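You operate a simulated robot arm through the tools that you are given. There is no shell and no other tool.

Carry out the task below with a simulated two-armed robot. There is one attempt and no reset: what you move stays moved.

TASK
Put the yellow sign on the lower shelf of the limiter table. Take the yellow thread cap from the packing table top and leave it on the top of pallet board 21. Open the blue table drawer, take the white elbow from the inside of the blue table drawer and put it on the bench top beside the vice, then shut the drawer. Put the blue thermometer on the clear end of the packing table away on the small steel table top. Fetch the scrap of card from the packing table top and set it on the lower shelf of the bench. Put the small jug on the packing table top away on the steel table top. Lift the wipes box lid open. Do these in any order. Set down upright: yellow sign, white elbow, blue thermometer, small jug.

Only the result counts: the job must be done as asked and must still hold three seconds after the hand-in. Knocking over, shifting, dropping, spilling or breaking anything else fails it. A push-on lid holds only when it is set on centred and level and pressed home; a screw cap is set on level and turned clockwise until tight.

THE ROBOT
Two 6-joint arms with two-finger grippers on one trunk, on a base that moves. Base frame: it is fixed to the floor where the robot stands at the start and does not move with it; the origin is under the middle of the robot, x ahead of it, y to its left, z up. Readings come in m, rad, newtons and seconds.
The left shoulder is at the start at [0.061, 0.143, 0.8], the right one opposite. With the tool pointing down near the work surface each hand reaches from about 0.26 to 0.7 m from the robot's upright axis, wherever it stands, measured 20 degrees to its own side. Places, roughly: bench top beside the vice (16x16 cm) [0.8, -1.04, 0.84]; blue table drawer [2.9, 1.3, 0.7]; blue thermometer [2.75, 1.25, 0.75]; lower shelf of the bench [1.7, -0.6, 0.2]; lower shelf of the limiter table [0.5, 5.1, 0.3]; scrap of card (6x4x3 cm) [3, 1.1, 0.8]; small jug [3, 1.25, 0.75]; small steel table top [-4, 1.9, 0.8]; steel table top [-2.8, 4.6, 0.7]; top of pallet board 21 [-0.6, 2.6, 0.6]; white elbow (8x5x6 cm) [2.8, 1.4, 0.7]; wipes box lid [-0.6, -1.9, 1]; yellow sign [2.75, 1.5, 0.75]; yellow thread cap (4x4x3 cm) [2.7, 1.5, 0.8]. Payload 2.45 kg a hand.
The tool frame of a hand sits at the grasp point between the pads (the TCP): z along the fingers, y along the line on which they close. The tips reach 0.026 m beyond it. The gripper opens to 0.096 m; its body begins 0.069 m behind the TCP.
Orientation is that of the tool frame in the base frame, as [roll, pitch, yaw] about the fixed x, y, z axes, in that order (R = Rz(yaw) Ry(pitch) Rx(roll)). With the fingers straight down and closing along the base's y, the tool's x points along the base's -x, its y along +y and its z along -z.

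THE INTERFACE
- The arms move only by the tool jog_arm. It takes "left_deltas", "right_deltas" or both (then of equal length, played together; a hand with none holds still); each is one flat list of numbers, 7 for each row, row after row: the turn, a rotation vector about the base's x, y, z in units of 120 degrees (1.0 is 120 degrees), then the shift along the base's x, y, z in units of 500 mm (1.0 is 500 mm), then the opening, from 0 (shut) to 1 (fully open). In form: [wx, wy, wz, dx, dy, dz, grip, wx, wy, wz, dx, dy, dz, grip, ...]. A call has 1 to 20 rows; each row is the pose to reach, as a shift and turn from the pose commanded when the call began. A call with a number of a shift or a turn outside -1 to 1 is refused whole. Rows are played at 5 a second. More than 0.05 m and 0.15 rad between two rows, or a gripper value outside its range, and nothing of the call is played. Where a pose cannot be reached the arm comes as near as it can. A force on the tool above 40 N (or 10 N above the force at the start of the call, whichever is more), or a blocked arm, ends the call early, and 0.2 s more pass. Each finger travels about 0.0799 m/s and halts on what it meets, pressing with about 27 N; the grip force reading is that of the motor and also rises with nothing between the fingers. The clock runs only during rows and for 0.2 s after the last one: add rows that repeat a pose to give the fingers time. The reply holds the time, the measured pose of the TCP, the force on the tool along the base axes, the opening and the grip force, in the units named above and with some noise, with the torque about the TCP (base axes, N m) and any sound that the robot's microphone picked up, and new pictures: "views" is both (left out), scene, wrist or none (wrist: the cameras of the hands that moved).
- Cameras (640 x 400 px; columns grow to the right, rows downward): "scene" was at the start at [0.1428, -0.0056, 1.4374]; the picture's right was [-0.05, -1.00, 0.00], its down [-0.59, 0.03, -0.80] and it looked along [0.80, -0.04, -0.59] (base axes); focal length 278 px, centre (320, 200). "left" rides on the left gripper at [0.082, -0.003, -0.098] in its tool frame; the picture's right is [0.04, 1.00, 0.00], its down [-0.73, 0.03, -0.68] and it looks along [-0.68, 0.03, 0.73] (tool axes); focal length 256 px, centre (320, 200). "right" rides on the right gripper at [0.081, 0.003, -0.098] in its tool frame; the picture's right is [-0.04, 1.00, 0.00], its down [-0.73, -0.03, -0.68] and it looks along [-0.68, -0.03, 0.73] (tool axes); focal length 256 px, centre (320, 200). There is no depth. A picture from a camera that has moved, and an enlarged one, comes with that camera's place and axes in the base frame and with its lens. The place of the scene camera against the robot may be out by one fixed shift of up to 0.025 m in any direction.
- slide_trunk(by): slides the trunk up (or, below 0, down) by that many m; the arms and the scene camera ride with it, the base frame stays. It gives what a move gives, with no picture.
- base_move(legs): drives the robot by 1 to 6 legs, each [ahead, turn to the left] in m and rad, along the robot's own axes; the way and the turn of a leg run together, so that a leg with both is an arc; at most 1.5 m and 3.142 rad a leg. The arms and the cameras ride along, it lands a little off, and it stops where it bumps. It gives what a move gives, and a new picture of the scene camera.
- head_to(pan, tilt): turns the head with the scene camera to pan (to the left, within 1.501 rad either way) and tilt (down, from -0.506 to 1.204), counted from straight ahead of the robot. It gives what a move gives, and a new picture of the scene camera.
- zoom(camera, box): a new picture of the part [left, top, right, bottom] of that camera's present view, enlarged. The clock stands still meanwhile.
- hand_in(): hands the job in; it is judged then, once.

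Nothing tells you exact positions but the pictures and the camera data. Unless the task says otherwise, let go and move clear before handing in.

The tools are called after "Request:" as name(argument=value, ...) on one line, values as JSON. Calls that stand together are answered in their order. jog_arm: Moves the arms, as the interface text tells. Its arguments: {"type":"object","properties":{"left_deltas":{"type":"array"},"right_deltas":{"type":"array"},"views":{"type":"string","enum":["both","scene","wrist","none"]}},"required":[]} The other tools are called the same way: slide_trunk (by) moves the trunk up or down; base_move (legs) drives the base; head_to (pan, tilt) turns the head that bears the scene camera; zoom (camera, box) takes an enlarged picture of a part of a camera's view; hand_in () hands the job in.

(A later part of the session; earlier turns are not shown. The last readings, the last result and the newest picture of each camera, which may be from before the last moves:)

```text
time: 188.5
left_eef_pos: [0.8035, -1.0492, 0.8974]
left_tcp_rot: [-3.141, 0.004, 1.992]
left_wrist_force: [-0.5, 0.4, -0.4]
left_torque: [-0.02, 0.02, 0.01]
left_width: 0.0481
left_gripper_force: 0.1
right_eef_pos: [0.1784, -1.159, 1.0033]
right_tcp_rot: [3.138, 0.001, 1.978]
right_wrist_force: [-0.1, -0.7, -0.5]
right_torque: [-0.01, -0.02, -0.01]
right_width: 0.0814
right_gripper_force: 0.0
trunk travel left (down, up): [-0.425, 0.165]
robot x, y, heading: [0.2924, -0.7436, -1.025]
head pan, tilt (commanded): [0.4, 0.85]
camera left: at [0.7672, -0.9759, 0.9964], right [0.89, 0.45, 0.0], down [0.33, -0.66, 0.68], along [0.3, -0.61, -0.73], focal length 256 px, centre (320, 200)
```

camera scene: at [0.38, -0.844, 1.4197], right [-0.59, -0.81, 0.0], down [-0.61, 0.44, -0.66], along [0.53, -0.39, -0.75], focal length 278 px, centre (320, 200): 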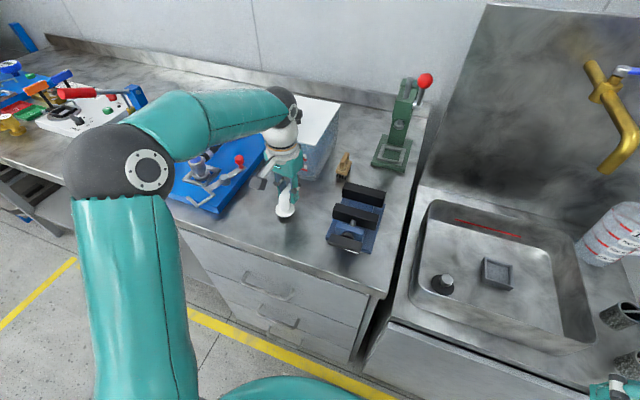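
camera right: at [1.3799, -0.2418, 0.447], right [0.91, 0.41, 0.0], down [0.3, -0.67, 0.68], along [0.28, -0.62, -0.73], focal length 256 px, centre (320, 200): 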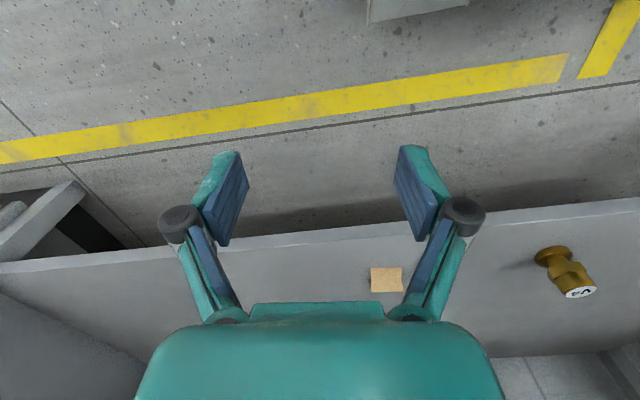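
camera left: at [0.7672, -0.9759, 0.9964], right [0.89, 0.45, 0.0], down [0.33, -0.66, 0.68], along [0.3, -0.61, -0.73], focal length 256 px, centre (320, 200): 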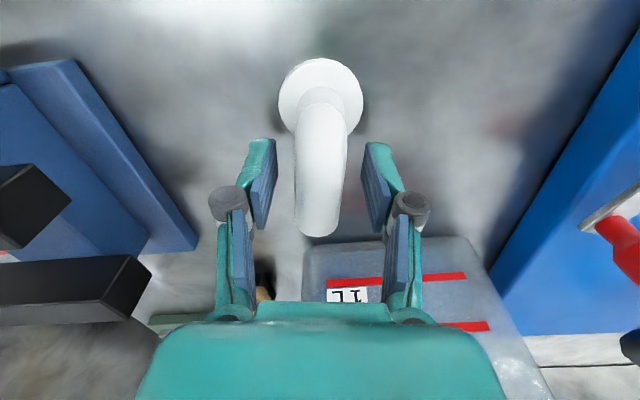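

Elbow stands upright. Raising the left hand straight up and back.

Request:
jog_arm(left_deltas=[0, 0, 0, 0, 0, 0.06, 0.5, 0, 0, 0, 0, 0, 0.14, 0.5, 0, 0, 0, 0, 0, 0.22, 0.5, 0, 0, 0, -0.04, 0.06, 0.26, 0.5, 0, 0, 0, -0.08, 0.13, 0.28, 0.5, 0, 0, 0, -0.13, 0.2, 0.28, 0.5], views="both")

```text
time: 189.9
left_eef_pos: [0.7372, -0.9467, 1.04]
left_tcp_rot: [3.14, 0.004, 1.994]
left_wrist_force: [1.2, 1.5, 0.7]
left_torque: [-0.05, 0.01, 0.02]
left_width: 0.0481
left_gripper_force: 0.0
right_eef_pos: [0.1784, -1.157, 1.002]
right_tcp_rot: [3.136, 0.004, 1.978]
right_wrist_force: [0.1, -0.2, 0.6]
right_torque: [-0.02, -0.04, 0.03]
right_width: 0.0817
right_gripper_force: 0.1
trunk travel left (down, up): [-0.425, 0.165]
robot x, y, heading: [0.2902, -0.7421, -1.024]
head pan, tilt (commanded): [0.4, 0.85]
camera scene: at [0.3788, -0.8424, 1.4199], right [-0.59, -0.81, 0.0], down [-0.61, 0.44, -0.66], along [0.54, -0.39, -0.75], focal length 278 px, centre (320, 200)
camera left: at [0.702, -0.8737, 1.1377], right [0.89, 0.45, 0.0], down [0.33, -0.66, 0.68], along [0.3, -0.61, -0.73], focal length 256 px, centre (320, 200)
```

scene: 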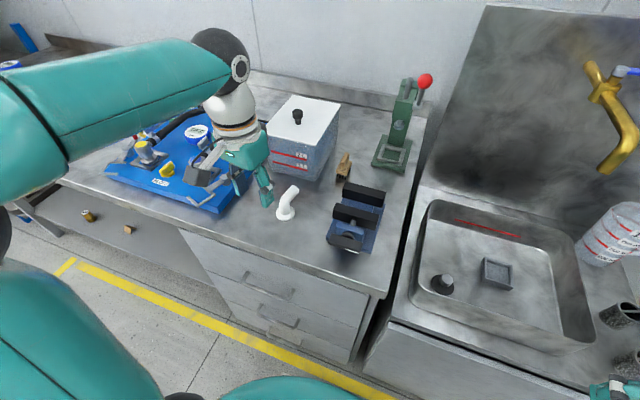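
left: 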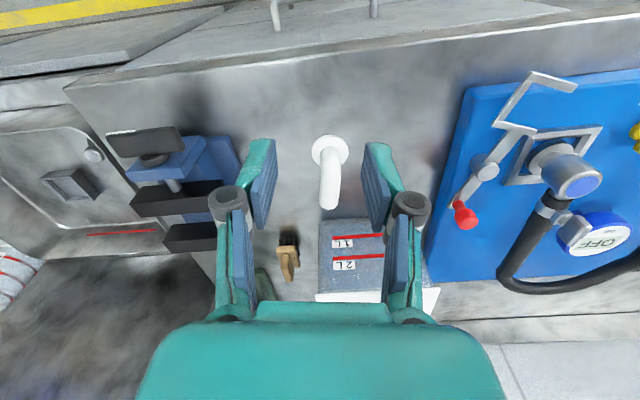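

Elbow is placed upright beside the vice. Next, the wipes box on the nearby rack; I'll look toward it.

Request:
head_to(pan=-0.9, tilt=0.4)

Request:
zoom(camera="scene", box=[160, 60, 480, 260])

```text
time: 191.3
left_eef_pos: [0.7394, -0.9485, 1.0392]
left_tcp_rot: [-3.14, 0.002, 1.994]
left_wrist_force: [0.1, -0.2, 0.6]
left_torque: [-0.02, -0.01, 0.01]
left_width: 0.048
left_gripper_force: 0.1
right_eef_pos: [0.1784, -1.1596, 1.002]
right_tcp_rot: [3.139, 0.004, 1.977]
right_wrist_force: [0.7, 1.0, -0.5]
right_torque: [0.01, -0.02, -0.01]
right_width: 0.0818
right_gripper_force: 0.0
trunk travel left (down, up): [-0.425, 0.165]
robot x, y, heading: [0.2909, -0.7463, -1.028]
head pan, tilt (commanded): [-0.901, 0.4]
camera scene: at [0.284, -0.8847, 1.4589], right [-0.94, 0.35, 0.0], down [0.14, 0.37, -0.92], along [-0.32, -0.86, -0.39], focal length 278 px, centre (320, 200)
```

scene: 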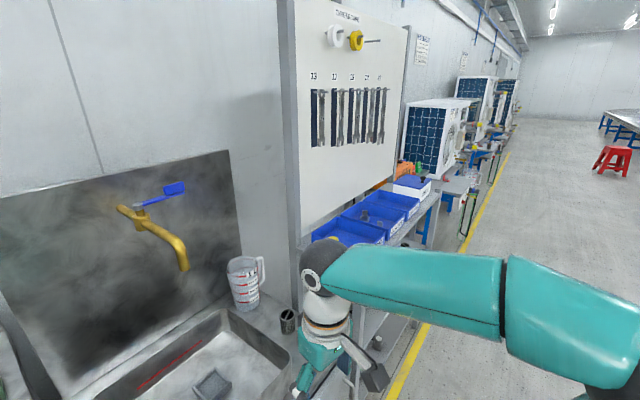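

```text
2.00 times, centred on (320, 160) of scene
camera zoom: at [0.284, -0.8847, 1.4589], right [-0.94, 0.35, 0.0], down [0.14, 0.37, -0.92], along [-0.32, -0.86, -0.39], focal length 556 px, centre (320, 280)
```

zoom: 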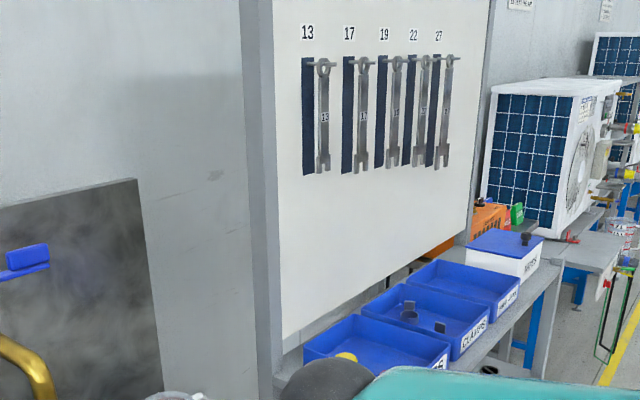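

The wipes box (white, blue lid with a black knob) is at the far end of the rack. Backing off from the bench and driving along to it.

Request:
base_move(legs=[[-0.36, 0.0]])

Request:
base_move(legs=[[0.0, -1.52]])

```text
time: 193.7
left_eef_pos: [0.5541, -0.6421, 1.0406]
left_tcp_rot: [3.141, 0.002, 1.997]
left_wrist_force: [0.2, 0.4, 0.4]
left_torque: [-0.03, 0.0, 0.01]
left_width: 0.0481
left_gripper_force: 0.0
right_eef_pos: [-0.0059, -0.854, 1.0021]
right_tcp_rot: [3.14, 0.003, 1.978]
right_wrist_force: [0.3, 0.1, 0.9]
right_torque: [0.0, -0.05, 0.01]
right_width: 0.0813
right_gripper_force: 0.0
trunk travel left (down, up): [-0.425, 0.165]
robot x, y, heading: [0.1058, -0.4402, -1.028]
head pan, tilt (commanded): [-0.901, 0.4]
camera scene: at [0.0991, -0.579, 1.459], right [-0.94, 0.35, 0.0], down [0.14, 0.36, -0.92], along [-0.32, -0.86, -0.39], focal length 278 px, centre (320, 200)
```

scene: 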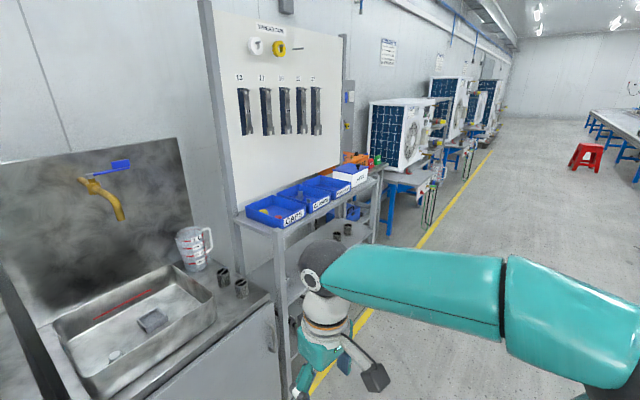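

```text
time: 197.4
left_eef_pos: [0.0234, -0.9305, 1.0413]
left_tcp_rot: [3.139, 0.003, 0.686]
left_wrist_force: [0.1, 0.2, 0.0]
left_torque: [0.03, -0.02, 0.0]
left_width: 0.0482
left_gripper_force: 0.2
right_eef_pos: [-0.3247, -0.4429, 1.0039]
right_tcp_rot: [3.135, 0.002, 0.67]
right_wrist_force: [-0.6, -0.3, -0.1]
right_torque: [0.02, 0.0, 0.0]
right_width: 0.0816
right_gripper_force: 0.1
trunk travel left (down, up): [-0.425, 0.165]
robot x, y, heading: [0.1307, -0.4692, -2.342]
head pan, tilt (commanded): [-0.901, 0.4]
stopped in leg 1: the robot was blocked; the commanded pose is now the measured one
camera scene: at [-0.0106, -0.5017, 1.4587], right [0.1, 0.99, 0.0], down [0.39, -0.04, -0.92], along [-0.92, 0.09, -0.39], focal length 278 px, centre (320, 200)
```

scene: 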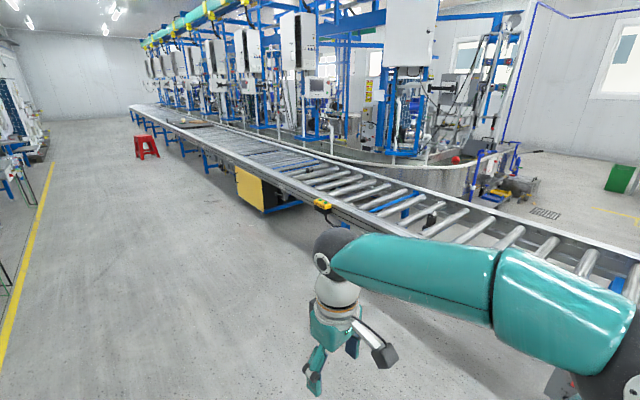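

Long turns seem to cut out after ~1.3 rad, so I'll keep turns shorter. Finishing the turn and driving on.

Request:
base_move(legs=[[0.0, -0.21], [1.15, 0.0]])

```text
time: 204.2
left_eef_pos: [-1.0296, -1.5348, 1.0405]
left_tcp_rot: [3.141, 0.002, 0.47]
left_wrist_force: [-0.5, 0.5, -0.1]
left_torque: [-0.01, 0.01, -0.01]
left_width: 0.0481
left_gripper_force: 0.1
right_eef_pos: [-1.2691, -0.9835, 1.0036]
right_tcp_rot: [3.138, 0.003, 0.45]
right_wrist_force: [-0.1, -0.6, 0.8]
right_torque: [0.02, 0.0, 0.04]
right_width: 0.0816
right_gripper_force: 0.1
trunk travel left (down, up): [-0.425, 0.165]
robot x, y, heading: [-0.826, -1.1068, -2.561]
head pan, tilt (commanded): [-0.901, 0.4]
camera scene: at [-0.9711, -1.1103, 1.4588], right [0.31, 0.95, 0.0], down [0.37, -0.12, -0.92], along [-0.87, 0.29, -0.39], focal length 278 px, centre (320, 200)
```

scene: 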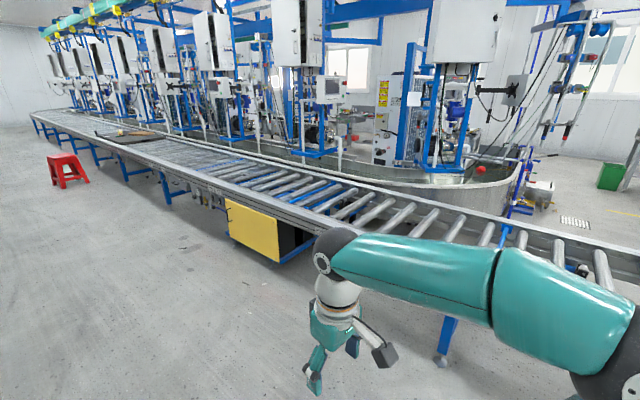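

Request:
base_move(legs=[[0.0, 0.8]])

Request:
base_move(legs=[[0.0, 0.76]])

Request:
head_to(pan=0.0, tilt=0.55)

Request:
zoom(camera="scene", box=[160, 80, 480, 280])

```text
time: 207.0
left_eef_pos: [-0.6657, -1.551, 1.041]
left_tcp_rot: [-3.141, 0.002, 1.262]
left_wrist_force: [1.3, 0.0, 0.1]
left_torque: [0.03, 0.01, 0.01]
left_width: 0.0481
left_gripper_force: 0.1
right_eef_pos: [-1.2231, -1.3338, 1.0036]
right_tcp_rot: [3.14, 0.004, 1.245]
right_wrist_force: [0.4, -0.2, 0.1]
right_torque: [-0.01, -0.02, 0.0]
right_width: 0.0815
right_gripper_force: 0.0
trunk travel left (down, up): [-0.425, 0.165]
robot x, y, heading: [-0.848, -1.1013, -1.769]
head pan, tilt (commanded): [-0.901, 0.4]
camera scene: at [-0.948, -1.2035, 1.4588], right [-0.46, 0.89, 0.0], down [0.35, 0.18, -0.92], along [-0.82, -0.42, -0.39], focal length 278 px, centre (320, 200)
```

scene: 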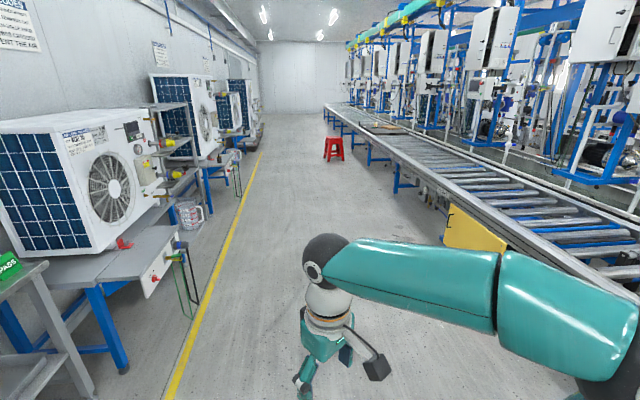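

```text
time: 209.6
left_eef_pos: [-0.4031, -1.3008, 1.0411]
left_tcp_rot: [3.141, 0.002, 2.025]
left_wrist_force: [0.1, -1.0, -0.4]
left_torque: [0.02, 0.04, -0.02]
left_width: 0.048
left_gripper_force: 0.0
right_eef_pos: [-0.9587, -1.5273, 1.0057]
right_tcp_rot: [3.138, 0.003, 2.006]
right_wrist_force: [-0.5, 0.3, 0.2]
right_torque: [0.02, -0.04, -0.01]
right_width: 0.0817
right_gripper_force: 0.1
trunk travel left (down, up): [-0.425, 0.165]
robot x, y, heading: [-0.869, -1.1148, -1.012]
head pan, tilt (commanded): [-0.901, 0.4]
camera scene: at [-0.8708, -1.2528, 1.4589], right [-0.94, 0.33, 0.0], down [0.13, 0.37, -0.92], along [-0.31, -0.87, -0.39], focal length 278 px, centre (320, 200)
```

scene: 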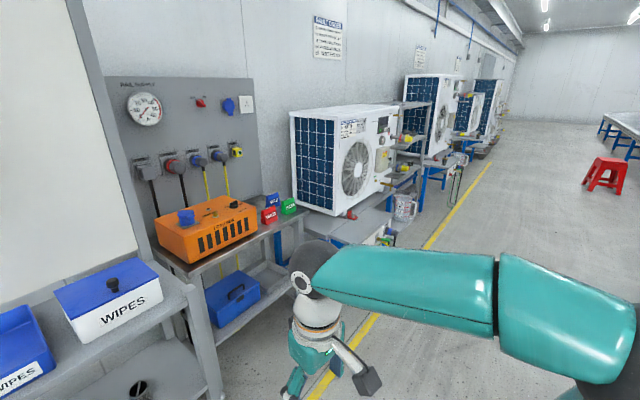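

```text
time: 210.8
left_eef_pos: [-0.404, -1.2994, 1.0418]
left_tcp_rot: [-3.139, 0.002, 2.023]
left_wrist_force: [0.2, 0.3, -0.5]
left_torque: [0.02, -0.04, 0.01]
left_width: 0.0479
left_gripper_force: 0.0
right_eef_pos: [-0.9579, -1.5269, 1.0058]
right_tcp_rot: [3.138, 0.004, 2.007]
right_wrist_force: [0.2, 0.4, 0.1]
right_torque: [0.0, -0.02, -0.01]
right_width: 0.0816
right_gripper_force: 0.1
trunk travel left (down, up): [-0.425, 0.165]
robot x, y, heading: [-0.8676, -1.1134, -1.01]
head pan, tilt (commanded): [0.0, 0.55]
camera scene: at [-0.7925, -1.2413, 1.4452], right [-0.85, -0.53, 0.0], down [-0.28, 0.44, -0.85], along [0.45, -0.72, -0.52], focal length 278 px, centre (320, 200)
```

scene: 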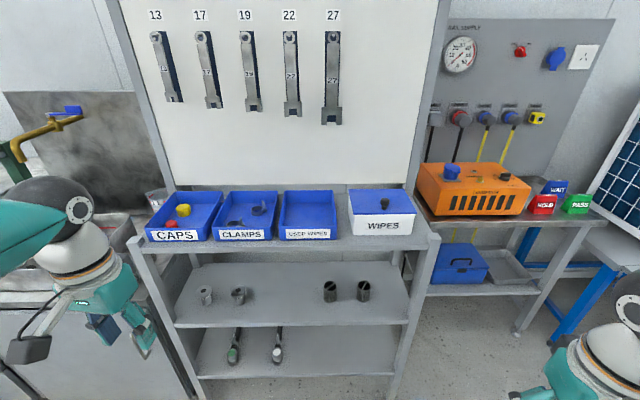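

```text
2.00 times, centred on (320, 180) of scene
camera zoom: at [-0.7925, -1.2413, 1.4452], right [-0.85, -0.53, 0.0], down [-0.28, 0.44, -0.85], along [0.45, -0.72, -0.52], focal length 556 px, centre (320, 240)
```

zoom: 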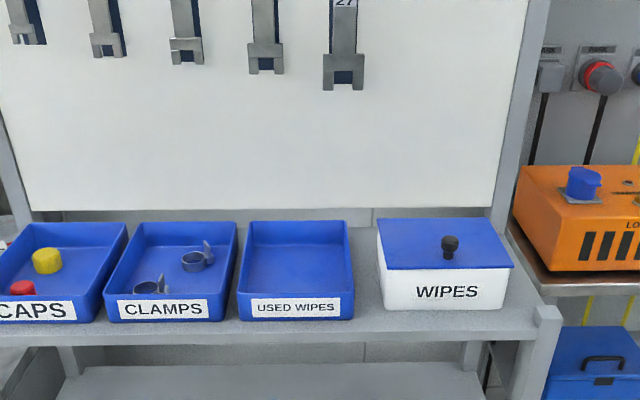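

The WIPES box has a hinged blue lid with a black knob; I estimate the knob at about (-0.60, -1.88, 1.04) and the hinge at the back edge. I'll retract the left hand first, then approach.

Request:
jog_arm(left_deltas=[0, 0, 0, -0.032, 0.051, 0.03, 0.5, 0, 0, 0, -0.064, 0.102, 0.06, 0.5, 0, 0, 0, -0.096, 0.153, 0.09, 0.5, 0, 0, 0, -0.128, 0.203, 0.12, 0.5], views="none")

Request:
slide_trunk(by=0.15)

```text
time: 211.8
left_eef_pos: [-0.4701, -1.1965, 1.102]
left_tcp_rot: [3.141, 0.003, 2.024]
left_wrist_force: [0.1, 0.4, -0.1]
left_torque: [0.02, 0.03, 0.0]
left_width: 0.0479
left_gripper_force: 0.1
right_eef_pos: [-0.9578, -1.5271, 1.0054]
right_tcp_rot: [3.137, 0.005, 2.006]
right_wrist_force: [-0.1, -0.3, 1.0]
right_torque: [0.05, 0.01, 0.03]
right_width: 0.0814
right_gripper_force: 0.0
trunk travel left (down, up): [-0.425, 0.165]
robot x, y, heading: [-0.8701, -1.1142, -1.016]
head pan, tilt (commanded): [0.0, 0.55]
```

```text
time: 213.6
left_eef_pos: [-0.4686, -1.1963, 1.2521]
left_tcp_rot: [3.141, 0.002, 2.023]
left_wrist_force: [-0.2, -0.3, 0.9]
left_torque: [0.03, 0.0, -0.01]
left_width: 0.0481
left_gripper_force: 0.2
right_eef_pos: [-0.9575, -1.5281, 1.1559]
right_tcp_rot: [3.138, 0.005, 2.006]
right_wrist_force: [-0.5, 0.5, -0.8]
right_torque: [0.02, 0.0, 0.03]
right_width: 0.0816
right_gripper_force: 0.1
trunk travel left (down, up): [-0.575, 0.015]
robot x, y, heading: [-0.8655, -1.1121, -1.012]
head pan, tilt (commanded): [0.0, 0.55]
```

Request:
base_move(legs=[[0.31, 0.0]])

Request:
head_to(pan=-0.3, tilt=0.7)

```text
time: 215.7
left_eef_pos: [-0.3043, -1.461, 1.2519]
left_tcp_rot: [3.141, 0.001, 2.024]
left_wrist_force: [0.7, -1.0, -0.9]
left_torque: [0.01, 0.02, 0.0]
left_width: 0.048
left_gripper_force: 0.0
right_eef_pos: [-0.7929, -1.7917, 1.1546]
right_tcp_rot: [3.138, 0.003, 2.005]
right_wrist_force: [0.1, -0.3, -0.1]
right_torque: [0.05, -0.01, 0.02]
right_width: 0.0817
right_gripper_force: 0.1
trunk travel left (down, up): [-0.575, 0.015]
robot x, y, heading: [-0.703, -1.3777, -1.012]
head pan, tilt (commanded): [0.0, 0.55]
camera scene: at [-0.6267, -1.5058, 1.595], right [-0.85, -0.53, 0.0], down [-0.28, 0.44, -0.85], along [0.45, -0.72, -0.52], focal length 278 px, centre (320, 200)
```

scene: 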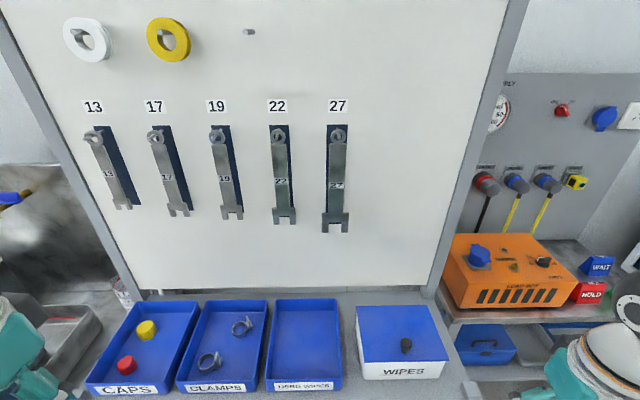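

```text
time: 216.5
left_eef_pos: [-0.3045, -1.4592, 1.2533]
left_tcp_rot: [3.142, 0.002, 2.022]
left_wrist_force: [0.2, -0.2, -0.3]
left_torque: [-0.01, -0.01, 0.0]
left_width: 0.0481
left_gripper_force: 0.0
right_eef_pos: [-0.7935, -1.7896, 1.1556]
right_tcp_rot: [3.137, 0.007, 2.005]
right_wrist_force: [-0.9, 0.2, 0.2]
right_torque: [-0.01, 0.03, 0.02]
right_width: 0.0817
right_gripper_force: 0.0
trunk travel left (down, up): [-0.575, 0.015]
robot x, y, heading: [-0.7027, -1.3773, -1.01]
head pan, tilt (commanded): [-0.3, 0.7]
camera scene: at [-0.6534, -1.5104, 1.5821], right [-0.97, -0.26, 0.0], down [-0.17, 0.62, -0.77], along [0.2, -0.74, -0.64], focal length 278 px, centre (320, 200)
```

scene: 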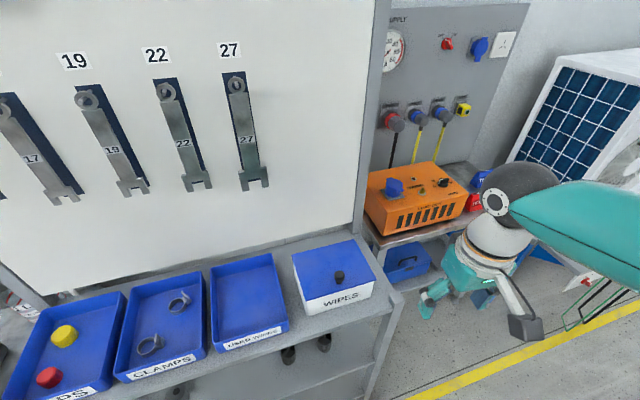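

Moving the right hand above the knob to fine-align with its wrist camera.

Request:
jog_arm(right_deltas=[0, 0, 0.009, 0.077, -0.036, -0.01, 0.6, 0, 0, 0.018, 0.155, -0.072, -0.02, 0.6, 0, 0, 0.028, 0.232, -0.107, -0.035, 0.55, 0, 0, 0.037, 0.31, -0.143, -0.05, 0.5, 0, 0, 0.046, 0.387, -0.179, -0.07, 0.5, 0, 0, 0.046, 0.387, -0.179, -0.07, 0.5], views="both")

```text
time: 217.9
left_eef_pos: [-0.3059, -1.46, 1.2529]
left_tcp_rot: [-3.14, 0.002, 2.023]
left_wrist_force: [-0.4, 0.7, 0.0]
left_torque: [-0.01, -0.03, 0.02]
left_width: 0.0477
left_gripper_force: 0.2
right_eef_pos: [-0.6016, -1.8796, 1.1206]
right_tcp_rot: [3.136, 0.005, 2.103]
right_wrist_force: [-0.7, 0.4, -0.3]
right_torque: [-0.01, -0.03, 0.0]
right_width: 0.0481
right_gripper_force: 0.0
trunk travel left (down, up): [-0.575, 0.015]
robot x, y, heading: [-0.7017, -1.3756, -1.011]
head pan, tilt (commanded): [-0.3, 0.7]
camera scene: at [-0.6543, -1.51, 1.5821], right [-0.97, -0.26, 0.0], down [-0.16, 0.62, -0.77], along [0.2, -0.74, -0.64], focal length 278 px, centre (320, 200)
camera right: at [-0.6399, -1.8087, 1.2176], right [0.88, 0.47, 0.0], down [0.34, -0.65, 0.68], along [0.32, -0.6, -0.73], focal length 256 px, centre (320, 200)
```

scene: 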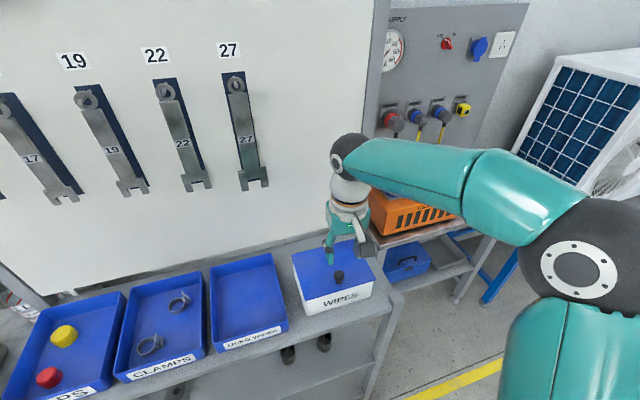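
right: 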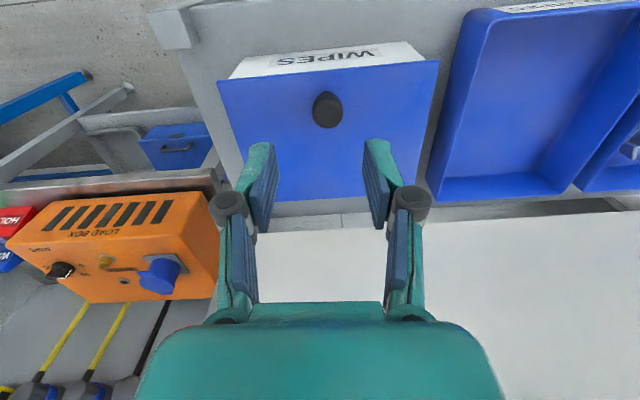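

The knob is ~8 mm nearer than the hand. Correcting and descending around it.

Request:
jog_arm(right_deltas=[0, 0, 0.01, 0.002, 0.015, -0.04, 0.5, 0, 0, 0.01, 0.002, 0.015, -0.08, 0.5, 0, 0, 0.01, 0.002, 0.015, -0.11, 0.5, 0, 0, 0.01, 0.002, 0.015, -0.11, 0.5], views="wrist")

Request:
zoom(camera="right", box=[200, 60, 440, 210])

```text
time: 218.9
left_eef_pos: [-0.3045, -1.4604, 1.2529]
left_tcp_rot: [3.141, 0.002, 2.023]
left_wrist_force: [0.5, -0.2, 0.1]
left_torque: [-0.01, -0.02, 0.01]
left_width: 0.048
left_gripper_force: 0.0
right_eef_pos: [-0.5991, -1.8732, 1.066]
right_tcp_rot: [3.138, 0.007, 2.123]
right_wrist_force: [0.4, -0.8, 0.3]
right_torque: [0.01, 0.02, 0.0]
right_width: 0.0479
right_gripper_force: 0.0
trunk travel left (down, up): [-0.575, 0.015]
robot x, y, heading: [-0.7028, -1.3787, -1.013]
head pan, tilt (commanded): [-0.3, 0.7]
camera right: at [-0.6388, -1.8024, 1.1628], right [0.87, 0.49, 0.0], down [0.36, -0.64, 0.68], along [0.34, -0.59, -0.73], focal length 256 px, centre (320, 200)
```

right: 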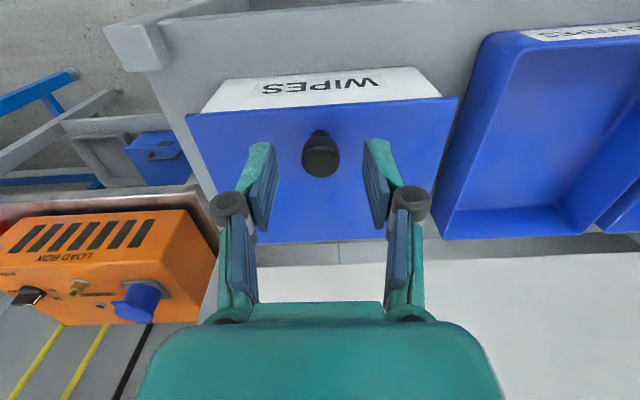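

```text
2.67 times, centred on (320, 135) of right
camera zoom: at [-0.6388, -1.8024, 1.1628], right [0.87, 0.49, 0.0], down [0.36, -0.64, 0.68], along [0.34, -0.59, -0.73], focal length 683 px, centre (320, 373)
```

zoom: 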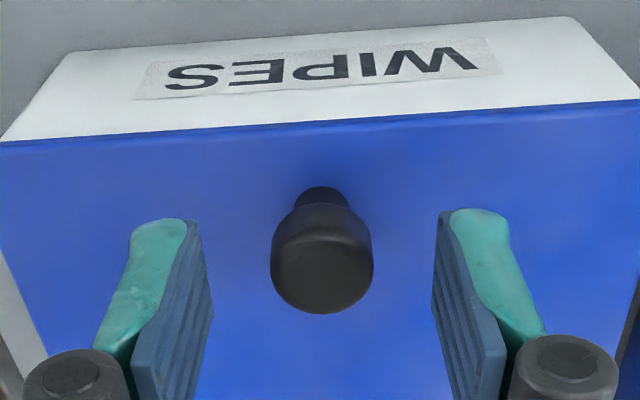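

Knob is centred between the pads. Lowering 12 mm and gripping it.

Request:
jog_arm(right_deltas=[0, 0, 0, 0, 0, -0.012, 0.5, 0, 0, 0, 0, 0, -0.024, 0.5, 0, 0, 0, 0, 0, -0.024, 0.3, 0, 0, 0, 0, 0, -0.024, 0.1, 0, 0, 0, 0, 0, -0.024, 0, 0, 0, 0, 0, 0, -0.024, 0], views="wrist")

```text
time: 220.3
left_eef_pos: [-0.3044, -1.461, 1.252]
left_tcp_rot: [3.141, 0.001, 2.021]
left_wrist_force: [0.0, -0.3, 0.4]
left_torque: [0.01, -0.01, -0.02]
left_width: 0.048
left_gripper_force: 0.2
right_eef_pos: [-0.5991, -1.8723, 1.0543]
right_tcp_rot: [3.138, 0.004, 2.122]
right_wrist_force: [2.2, 0.7, -0.1]
right_torque: [0.0, -0.06, -0.06]
right_width: 0.0231
right_gripper_force: 44.5
trunk travel left (down, up): [-0.575, 0.015]
robot x, y, heading: [-0.7001, -1.378, -1.009]
head pan, tilt (commanded): [-0.3, 0.7]
camera right: at [-0.6385, -1.8024, 1.1513], right [0.87, 0.49, 0.0], down [0.36, -0.64, 0.68], along [0.34, -0.59, -0.73], focal length 256 px, centre (320, 200)
```

right: 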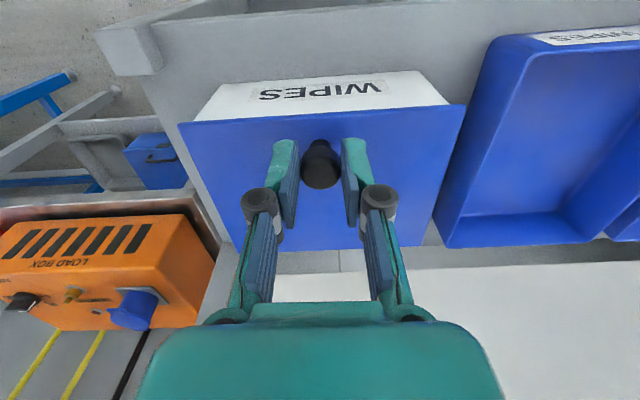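

Knob gripped. I'll lift it along an arc about the rear hinge, first to about 40°.

Request:
jog_arm(right_deltas=[0, 0, 0, 0.004, -0.0064, 0.0176, 0, 0, 0, 0, 0.0079, -0.0128, 0.0352, 0, 0, 0, 0, 0.0134, -0.0216, 0.0513, 0, 0, 0, 0, 0.0189, -0.0304, 0.0674, 0, 0, 0, 0, 0.0258, -0.0416, 0.0814, 0, 0, 0, 0, 0.0328, -0.0527, 0.0954, 0, 0, 0, 0, 0.0409, -0.0657, 0.107, 0, 0, 0, 0, 0.049, -0.0787, 0.1186, 0], views="both")

```text
time: 222.1
left_eef_pos: [-0.305, -1.4582, 1.2534]
left_tcp_rot: [-3.141, 0.004, 2.023]
left_wrist_force: [-0.2, -0.9, -0.5]
left_torque: [0.03, -0.03, 0.02]
left_width: 0.0481
left_gripper_force: 0.1
right_eef_pos: [-0.5764, -1.9083, 1.1142]
right_tcp_rot: [3.139, 0.003, 2.123]
right_wrist_force: [-4.1, 16.9, 5.8]
right_torque: [1.3, 0.7, -0.07]
right_width: 0.0231
right_gripper_force: 45.0
trunk travel left (down, up): [-0.575, 0.015]
robot x, y, heading: [-0.7004, -1.3775, -1.012]
head pan, tilt (commanded): [-0.3, 0.7]
camera scene: at [-0.6545, -1.5071, 1.5825], right [-0.97, -0.26, 0.0], down [-0.16, 0.62, -0.77], along [0.2, -0.74, -0.64], focal length 278 px, centre (320, 200)
camera right: at [-0.6153, -1.8381, 1.2119], right [0.87, 0.49, 0.0], down [0.36, -0.64, 0.68], along [0.34, -0.59, -0.73], focal length 256 px, centre (320, 200)
```

scene: 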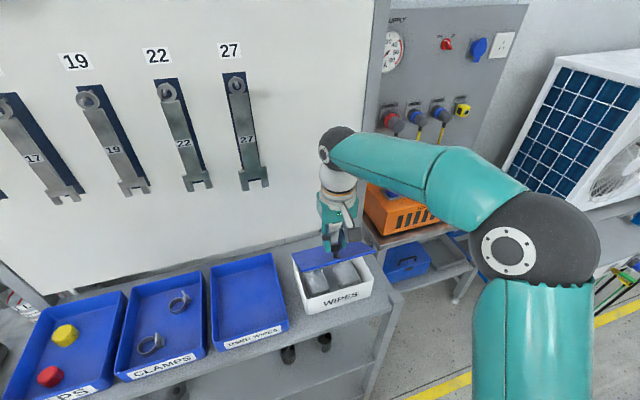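
right: 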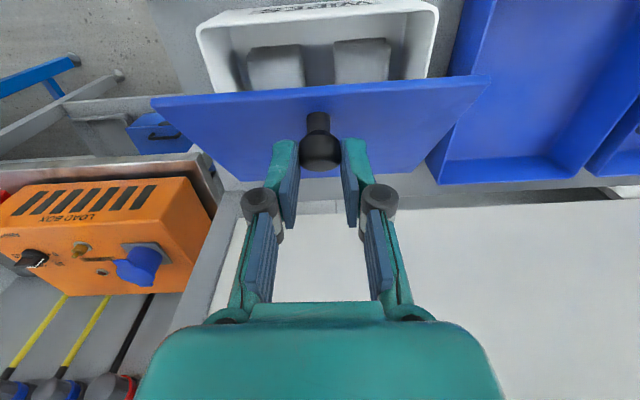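

Lid is up about 40–45° with wipes visible inside. Continuing the arc, tilting the tool forward so the hand stays clear of the back panel.

Request:
jog_arm(right_deltas=[-0.021, -0.013, 0, 0.0075, -0.012, 0.014, 0, -0.0425, -0.0265, 0, 0.015, -0.024, 0.0234, 0, -0.064, -0.04, 0, 0.0242, -0.0388, 0.031, 0, -0.085, -0.053, 0, 0.0333, -0.0535, 0.0366, 0, -0.106, -0.066, 0, 0.0434, -0.0698, 0.04, 0, -0.1275, -0.0794, 0, 0.0534, -0.086, 0.0412, 0], views="both")

```text
time: 223.5
left_eef_pos: [-0.3038, -1.4579, 1.2533]
left_tcp_rot: [3.141, 0.006, 2.022]
left_wrist_force: [-0.9, -0.1, -0.5]
left_torque: [0.01, 0.01, 0.02]
left_width: 0.0479
left_gripper_force: 0.0
right_eef_pos: [-0.5475, -1.9518, 1.1366]
right_tcp_rot: [3.135, 0.325, 2.122]
right_wrist_force: [-0.4, 15.8, 14.5]
right_torque: [1.26, 0.63, 0.07]
right_width: 0.023
right_gripper_force: 44.6
trunk travel left (down, up): [-0.575, 0.015]
robot x, y, heading: [-0.7036, -1.3792, -1.012]
head pan, tilt (commanded): [-0.3, 0.7]
camera scene: at [-0.6537, -1.5061, 1.5826], right [-0.97, -0.26, 0.0], down [-0.16, 0.62, -0.77], along [0.2, -0.74, -0.64], focal length 278 px, centre (320, 200)
camera right: at [-0.6013, -1.8585, 1.2032], right [0.87, 0.49, 0.02], down [0.22, -0.43, 0.88], along [0.44, -0.76, -0.48], focal length 256 px, centre (320, 200)
```

scene: 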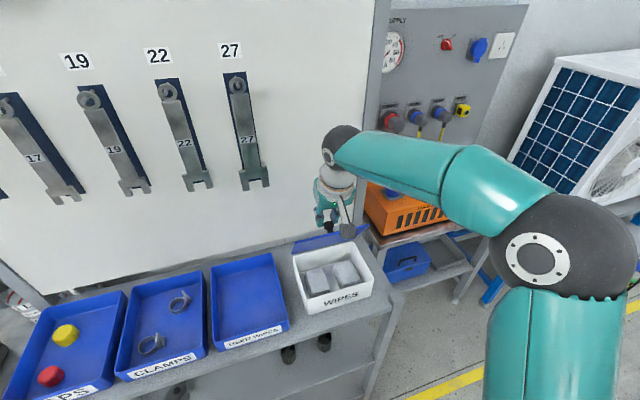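
right: 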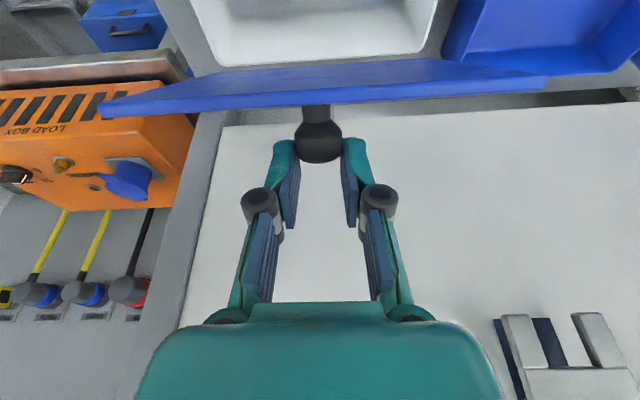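

Lid at roughly 70°. Continuing toward vertical.

Request:
jog_arm(right_deltas=[-0.021, -0.013, 0, 0.0086, -0.0137, 0.004, 0, -0.0425, -0.0265, 0, 0.0172, -0.0273, 0.006, 0, -0.064, -0.04, 0, 0.027, -0.043, 0.003, 0, -0.085, -0.053, 0, 0.0368, -0.0589, -0.002, 0], views="both")

```text
time: 224.5
left_eef_pos: [-0.3036, -1.4568, 1.2521]
left_tcp_rot: [-3.139, 0.002, 2.023]
left_wrist_force: [-0.4, 0.2, -0.8]
left_torque: [-0.01, -0.02, 0.03]
left_width: 0.0479
left_gripper_force: 0.1
right_eef_pos: [-0.5279, -1.9807, 1.1353]
right_tcp_rot: [3.136, 0.536, 2.124]
right_wrist_force: [5.4, 15.0, 14.2]
right_torque: [1.23, 0.49, -0.06]
right_width: 0.0223
right_gripper_force: 45.0
trunk travel left (down, up): [-0.575, 0.015]
robot x, y, heading: [-0.7036, -1.3797, -1.012]
head pan, tilt (commanded): [-0.3, 0.7]
camera scene: at [-0.6528, -1.5066, 1.5825], right [-0.97, -0.26, 0.0], down [-0.17, 0.62, -0.77], along [0.2, -0.74, -0.64], focal length 278 px, centre (320, 200)
camera right: at [-0.5881, -1.8786, 1.1778], right [0.87, 0.5, 0.03], down [0.12, -0.26, 0.96], along [0.48, -0.83, -0.29], focal length 256 px, centre (320, 200)
```

scene: 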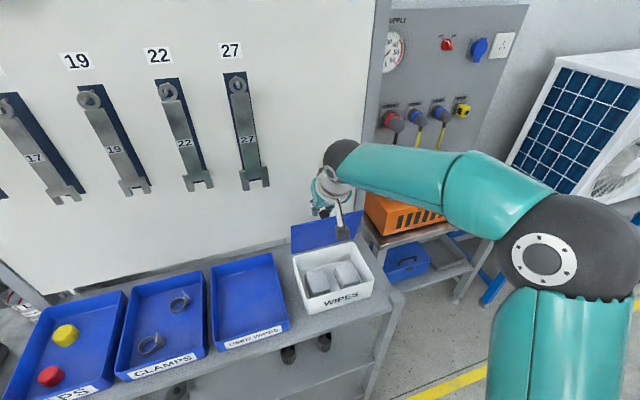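
right: 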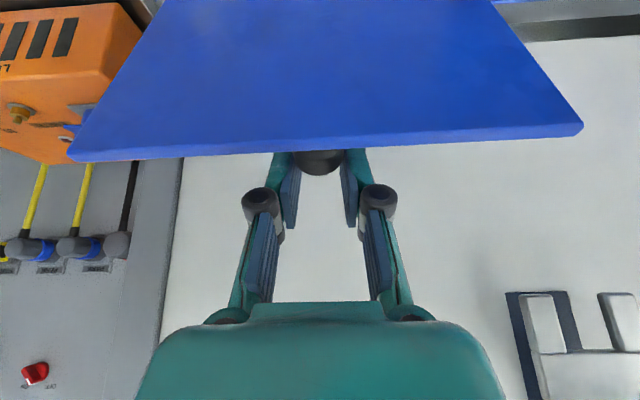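

Lid is near vertical, still slightly short. Pushing it a bit past vertical toward the back panel.

Request:
jog_arm(right_deltas=[0, 0, 0, 0.0106, -0.017, -0.003, 0, 0, 0, 0, 0.0212, -0.034, -0.01, 0, 0, 0, 0, 0.0296, -0.0476, -0.018, 0], views="both")

```text
time: 225.3
left_eef_pos: [-0.3031, -1.4573, 1.2522]
left_tcp_rot: [-3.139, 0.004, 2.022]
left_wrist_force: [-0.5, 1.2, 0.4]
left_torque: [0.02, -0.01, -0.02]
left_width: 0.0477
left_gripper_force: 0.1
right_eef_pos: [-0.513, -2.0062, 1.1279]
right_tcp_rot: [3.135, 0.535, 2.124]
right_wrist_force: [10.3, 9.7, 22.3]
right_torque: [1.03, 0.47, -0.09]
right_width: 0.0221
right_gripper_force: 44.5
trunk travel left (down, up): [-0.575, 0.015]
robot x, y, heading: [-0.702, -1.3738, -1.009]
head pan, tilt (commanded): [-0.3, 0.7]
camera scene: at [-0.652, -1.5068, 1.5825], right [-0.97, -0.26, 0.0], down [-0.17, 0.62, -0.77], along [0.2, -0.74, -0.64], focal length 278 px, centre (320, 200)
camera right: at [-0.5725, -1.9026, 1.1695], right [0.87, 0.5, 0.03], down [0.12, -0.26, 0.96], along [0.48, -0.83, -0.28], focal length 256 px, centre (320, 200)
```

scene: 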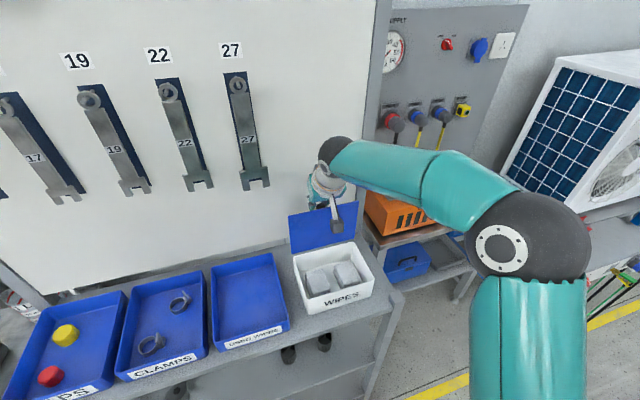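
right: 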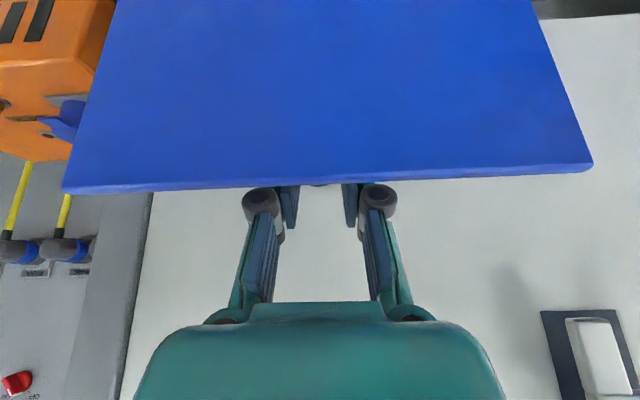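

Now slightly past vertical by my estimate. A little more to make sure it leans back.

Request:
jog_arm(right_deltas=[0, 0, 0, 0.008, -0.0128, -0.008, 0, 0, 0, 0, 0.016, -0.0255, -0.018, 0], views="both")

```text
time: 225.9
left_eef_pos: [-0.302, -1.4582, 1.2517]
left_tcp_rot: [-3.139, 0.004, 2.023]
left_wrist_force: [0.5, -0.2, -0.2]
left_torque: [-0.02, -0.02, 0.02]
left_width: 0.0481
left_gripper_force: 0.1
right_eef_pos: [-0.5041, -2.0186, 1.1181]
right_tcp_rot: [3.136, 0.536, 2.125]
right_wrist_force: [15.5, 3.7, 26.1]
right_torque: [0.74, 0.39, -0.05]
right_width: 0.0218
right_gripper_force: 45.3
trunk travel left (down, up): [-0.575, 0.015]
robot x, y, heading: [-0.7024, -1.3761, -1.014]
head pan, tilt (commanded): [-0.3, 0.7]
camera scene: at [-0.6515, -1.5071, 1.5824], right [-0.97, -0.26, 0.0], down [-0.17, 0.62, -0.77], along [0.2, -0.74, -0.64], focal length 278 px, centre (320, 200)
camera right: at [-0.564, -1.9158, 1.1599], right [0.87, 0.5, 0.03], down [0.12, -0.26, 0.96], along [0.48, -0.83, -0.28], focal length 256 px, centre (320, 200)
```

scene: 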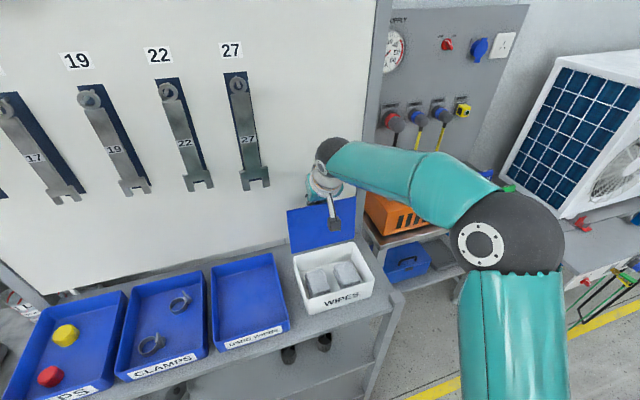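
right: 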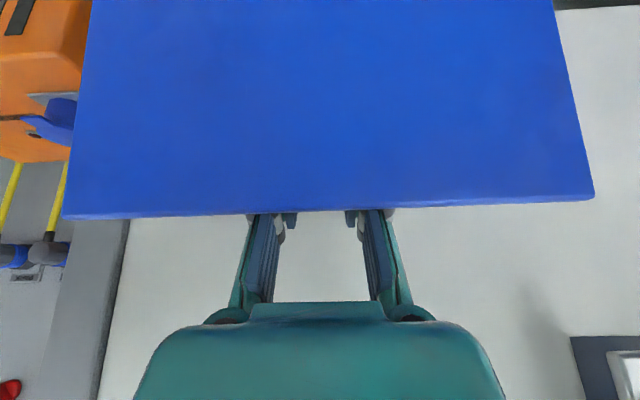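

Releasing the knob and checking that the lid stays.

Request:
jog_arm(right_deltas=[0, 0, 0, 0, 0, 0, 0.3, 0, 0, 0, 0, 0, 0, 0.5, 0, 0, 0, 0, 0, 0.01, 0.6], views="both")

```text
time: 226.7
left_eef_pos: [-0.3033, -1.4613, 1.2524]
left_tcp_rot: [3.141, 0.001, 2.023]
left_wrist_force: [0.1, -0.2, 0.1]
left_torque: [-0.02, 0.04, -0.02]
left_width: 0.0483
left_gripper_force: 0.0
right_eef_pos: [-0.5072, -2.0207, 1.119]
right_tcp_rot: [3.134, 0.527, 2.124]
right_wrist_force: [1.2, -0.3, -0.6]
right_torque: [-0.03, -0.06, 0.02]
right_width: 0.0577
right_gripper_force: 0.0
trunk travel left (down, up): [-0.575, 0.015]
robot x, y, heading: [-0.7018, -1.3773, -1.013]
head pan, tilt (commanded): [-0.3, 0.7]
camera scene: at [-0.653, -1.5109, 1.5819], right [-0.97, -0.26, 0.0], down [-0.17, 0.62, -0.76], along [0.2, -0.74, -0.64], focal length 278 px, centre (320, 200)
camera right: at [-0.5663, -1.9182, 1.1622], right [0.87, 0.5, 0.03], down [0.12, -0.27, 0.96], along [0.48, -0.83, -0.29], focal length 256 px, centre (320, 200)
```

scene: 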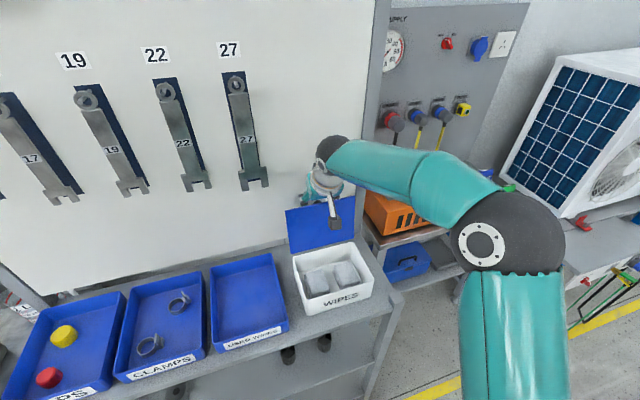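
right: 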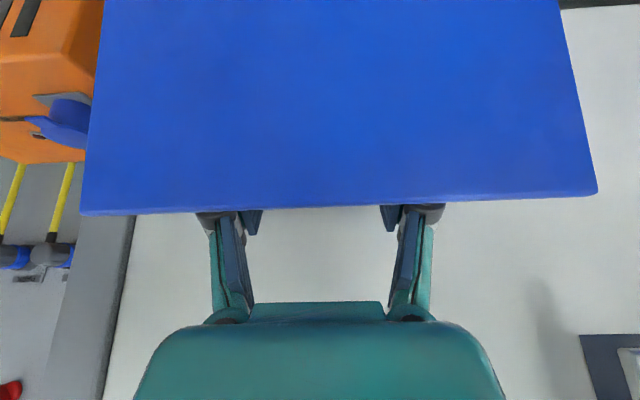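

The lid stays open. Withdrawing the hand straight up, then back.

Request:
jog_arm(right_deltas=[0, 0, 0, 0, 0, 0.04, 0.6, 0, 0, 0, 0, 0, 0.1, 0.6, 0, 0, 0, 0, 0, 0.17, 0.6, 0, 0, 0, -0.02, 0.032, 0.22, 0.6, 0, 0, 0, -0.06, 0.1, 0.24, 0.6, 0, 0, 0, -0.1, 0.17, 0.24, 0.6, 0.05, 0.031, 0, -0.14, 0.24, 0.22, 0.6, 0.1, 0.062, 0, -0.17, 0.3, 0.2, 0.6, 0.15, 0.093, 0, -0.2, 0.35, 0.18, 0.6, 0.2125, 0.1323, 0, -0.22, 0.38, 0.16, 0.6], views="both")

```text
refused: row 10 steps farther than a row can; nothing moved
```

Request:
jog_arm(right_deltas=[0, 0, 0, 0, 0, 0.04, 0.6, 0, 0, 0, 0, 0, 0.1, 0.6, 0, 0, 0, 0, 0, 0.17, 0.6, 0, 0, 0, -0.02, 0.032, 0.22, 0.6, 0, 0, 0, -0.06, 0.1, 0.24, 0.6, 0.03, 0.019, 0, -0.1, 0.17, 0.24, 0.6, 0.08, 0.05, 0, -0.14, 0.23, 0.22, 0.6, 0.13, 0.08, 0, -0.17, 0.29, 0.2, 0.6, 0.175, 0.109, 0, -0.2, 0.34, 0.18, 0.6, 0.2125, 0.1323, 0, -0.22, 0.37, 0.16, 0.6], views="both")

```text
time: 228.9
left_eef_pos: [-0.3044, -1.4623, 1.2517]
left_tcp_rot: [-3.141, 0.001, 2.024]
left_wrist_force: [-0.6, -0.2, -0.7]
left_torque: [0.03, 0.0, 0.04]
left_width: 0.048
left_gripper_force: 0.0
right_eef_pos: [-0.6164, -1.8363, 1.1999]
right_tcp_rot: [3.137, 0.002, 2.124]
right_wrist_force: [0.9, -0.4, 0.0]
right_torque: [0.02, 0.01, -0.03]
right_width: 0.0576
right_gripper_force: 0.2
trunk travel left (down, up): [-0.575, 0.015]
robot x, y, heading: [-0.7021, -1.376, -1.013]
head pan, tilt (commanded): [-0.3, 0.7]
camera scene: at [-0.6531, -1.511, 1.582], right [-0.97, -0.26, 0.0], down [-0.17, 0.62, -0.76], along [0.2, -0.74, -0.64], focal length 278 px, centre (320, 200)
camera right: at [-0.6565, -1.7654, 1.2969], right [0.87, 0.49, 0.0], down [0.36, -0.64, 0.68], along [0.34, -0.59, -0.73], focal length 256 px, centre (320, 200)
```

scene: 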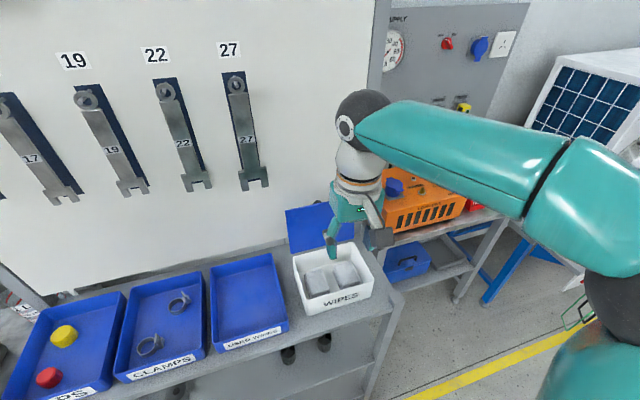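
right: 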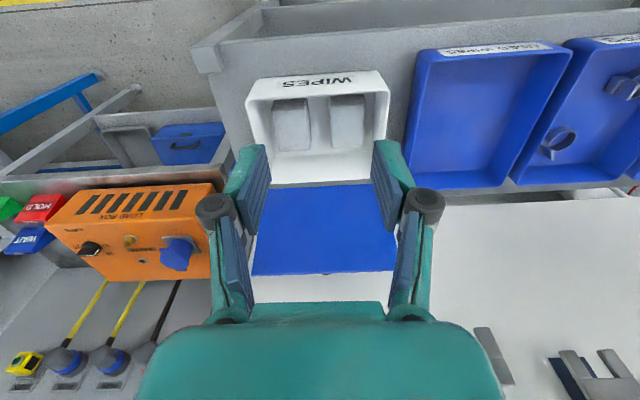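

Lid is fully open and leaning back. Backing away from the rack and heading back to the packing table for the sign and cap.

Request:
base_move(legs=[[-0.45, 0.0]])

Request:
slide_trunk(by=-0.15)

Request:
zoom(camera="scene", box=[160, 60, 480, 260])

```text
time: 231.7
left_eef_pos: [-0.5479, -1.0747, 1.2523]
left_tcp_rot: [3.141, 0.002, 2.018]
left_wrist_force: [0.5, -0.1, -0.9]
left_torque: [0.01, 0.0, -0.01]
left_width: 0.0479
left_gripper_force: 0.0
right_eef_pos: [-0.8611, -1.4477, 1.2007]
right_tcp_rot: [3.14, 0.004, 2.118]
right_wrist_force: [1.2, -0.2, -0.6]
right_torque: [-0.02, -0.01, -0.03]
right_width: 0.0576
right_gripper_force: 0.1
trunk travel left (down, up): [-0.575, 0.015]
robot x, y, heading: [-0.9439, -0.9892, -1.013]
head pan, tilt (commanded): [-0.3, 0.7]
camera scene: at [-0.8964, -1.1225, 1.5821], right [-0.97, -0.25, 0.0], down [-0.16, 0.62, -0.77], along [0.19, -0.74, -0.64], focal length 278 px, centre (320, 200)
```

scene: 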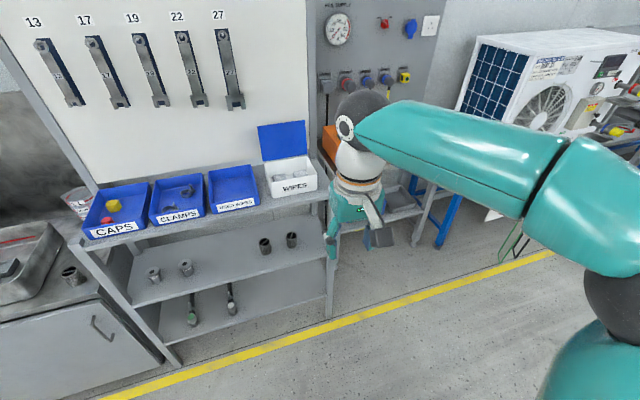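

```text
time: 233.4
left_eef_pos: [-0.5469, -1.0743, 1.1039]
left_tcp_rot: [3.142, 0.001, 2.02]
left_wrist_force: [-0.3, 0.9, 0.3]
left_torque: [-0.04, -0.02, 0.0]
left_width: 0.048
left_gripper_force: 0.1
right_eef_pos: [-0.8607, -1.4494, 1.0504]
right_tcp_rot: [3.138, 0.004, 2.119]
right_wrist_force: [0.1, 0.2, -0.3]
right_torque: [0.01, 0.0, 0.01]
right_width: 0.0577
right_gripper_force: 0.1
trunk travel left (down, up): [-0.425, 0.165]
robot x, y, heading: [-0.9458, -0.9882, -1.013]
head pan, tilt (commanded): [-0.3, 0.7]
```

```text
2.00 times, centred on (320, 160) of scene
camera zoom: at [-0.896, -1.1232, 1.4321], right [-0.97, -0.25, 0.0], down [-0.16, 0.62, -0.76], along [0.19, -0.74, -0.64], focal length 556 px, centre (320, 280)
```

zoom: 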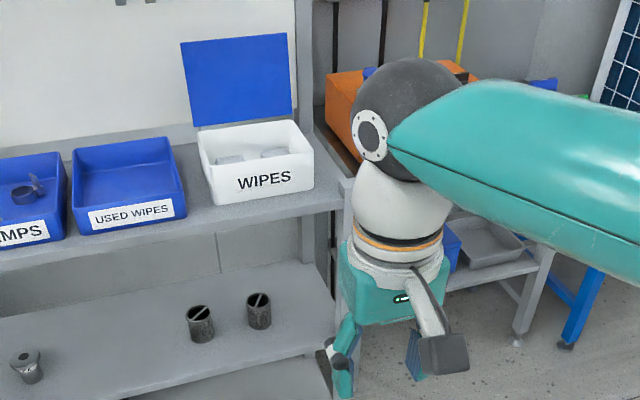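

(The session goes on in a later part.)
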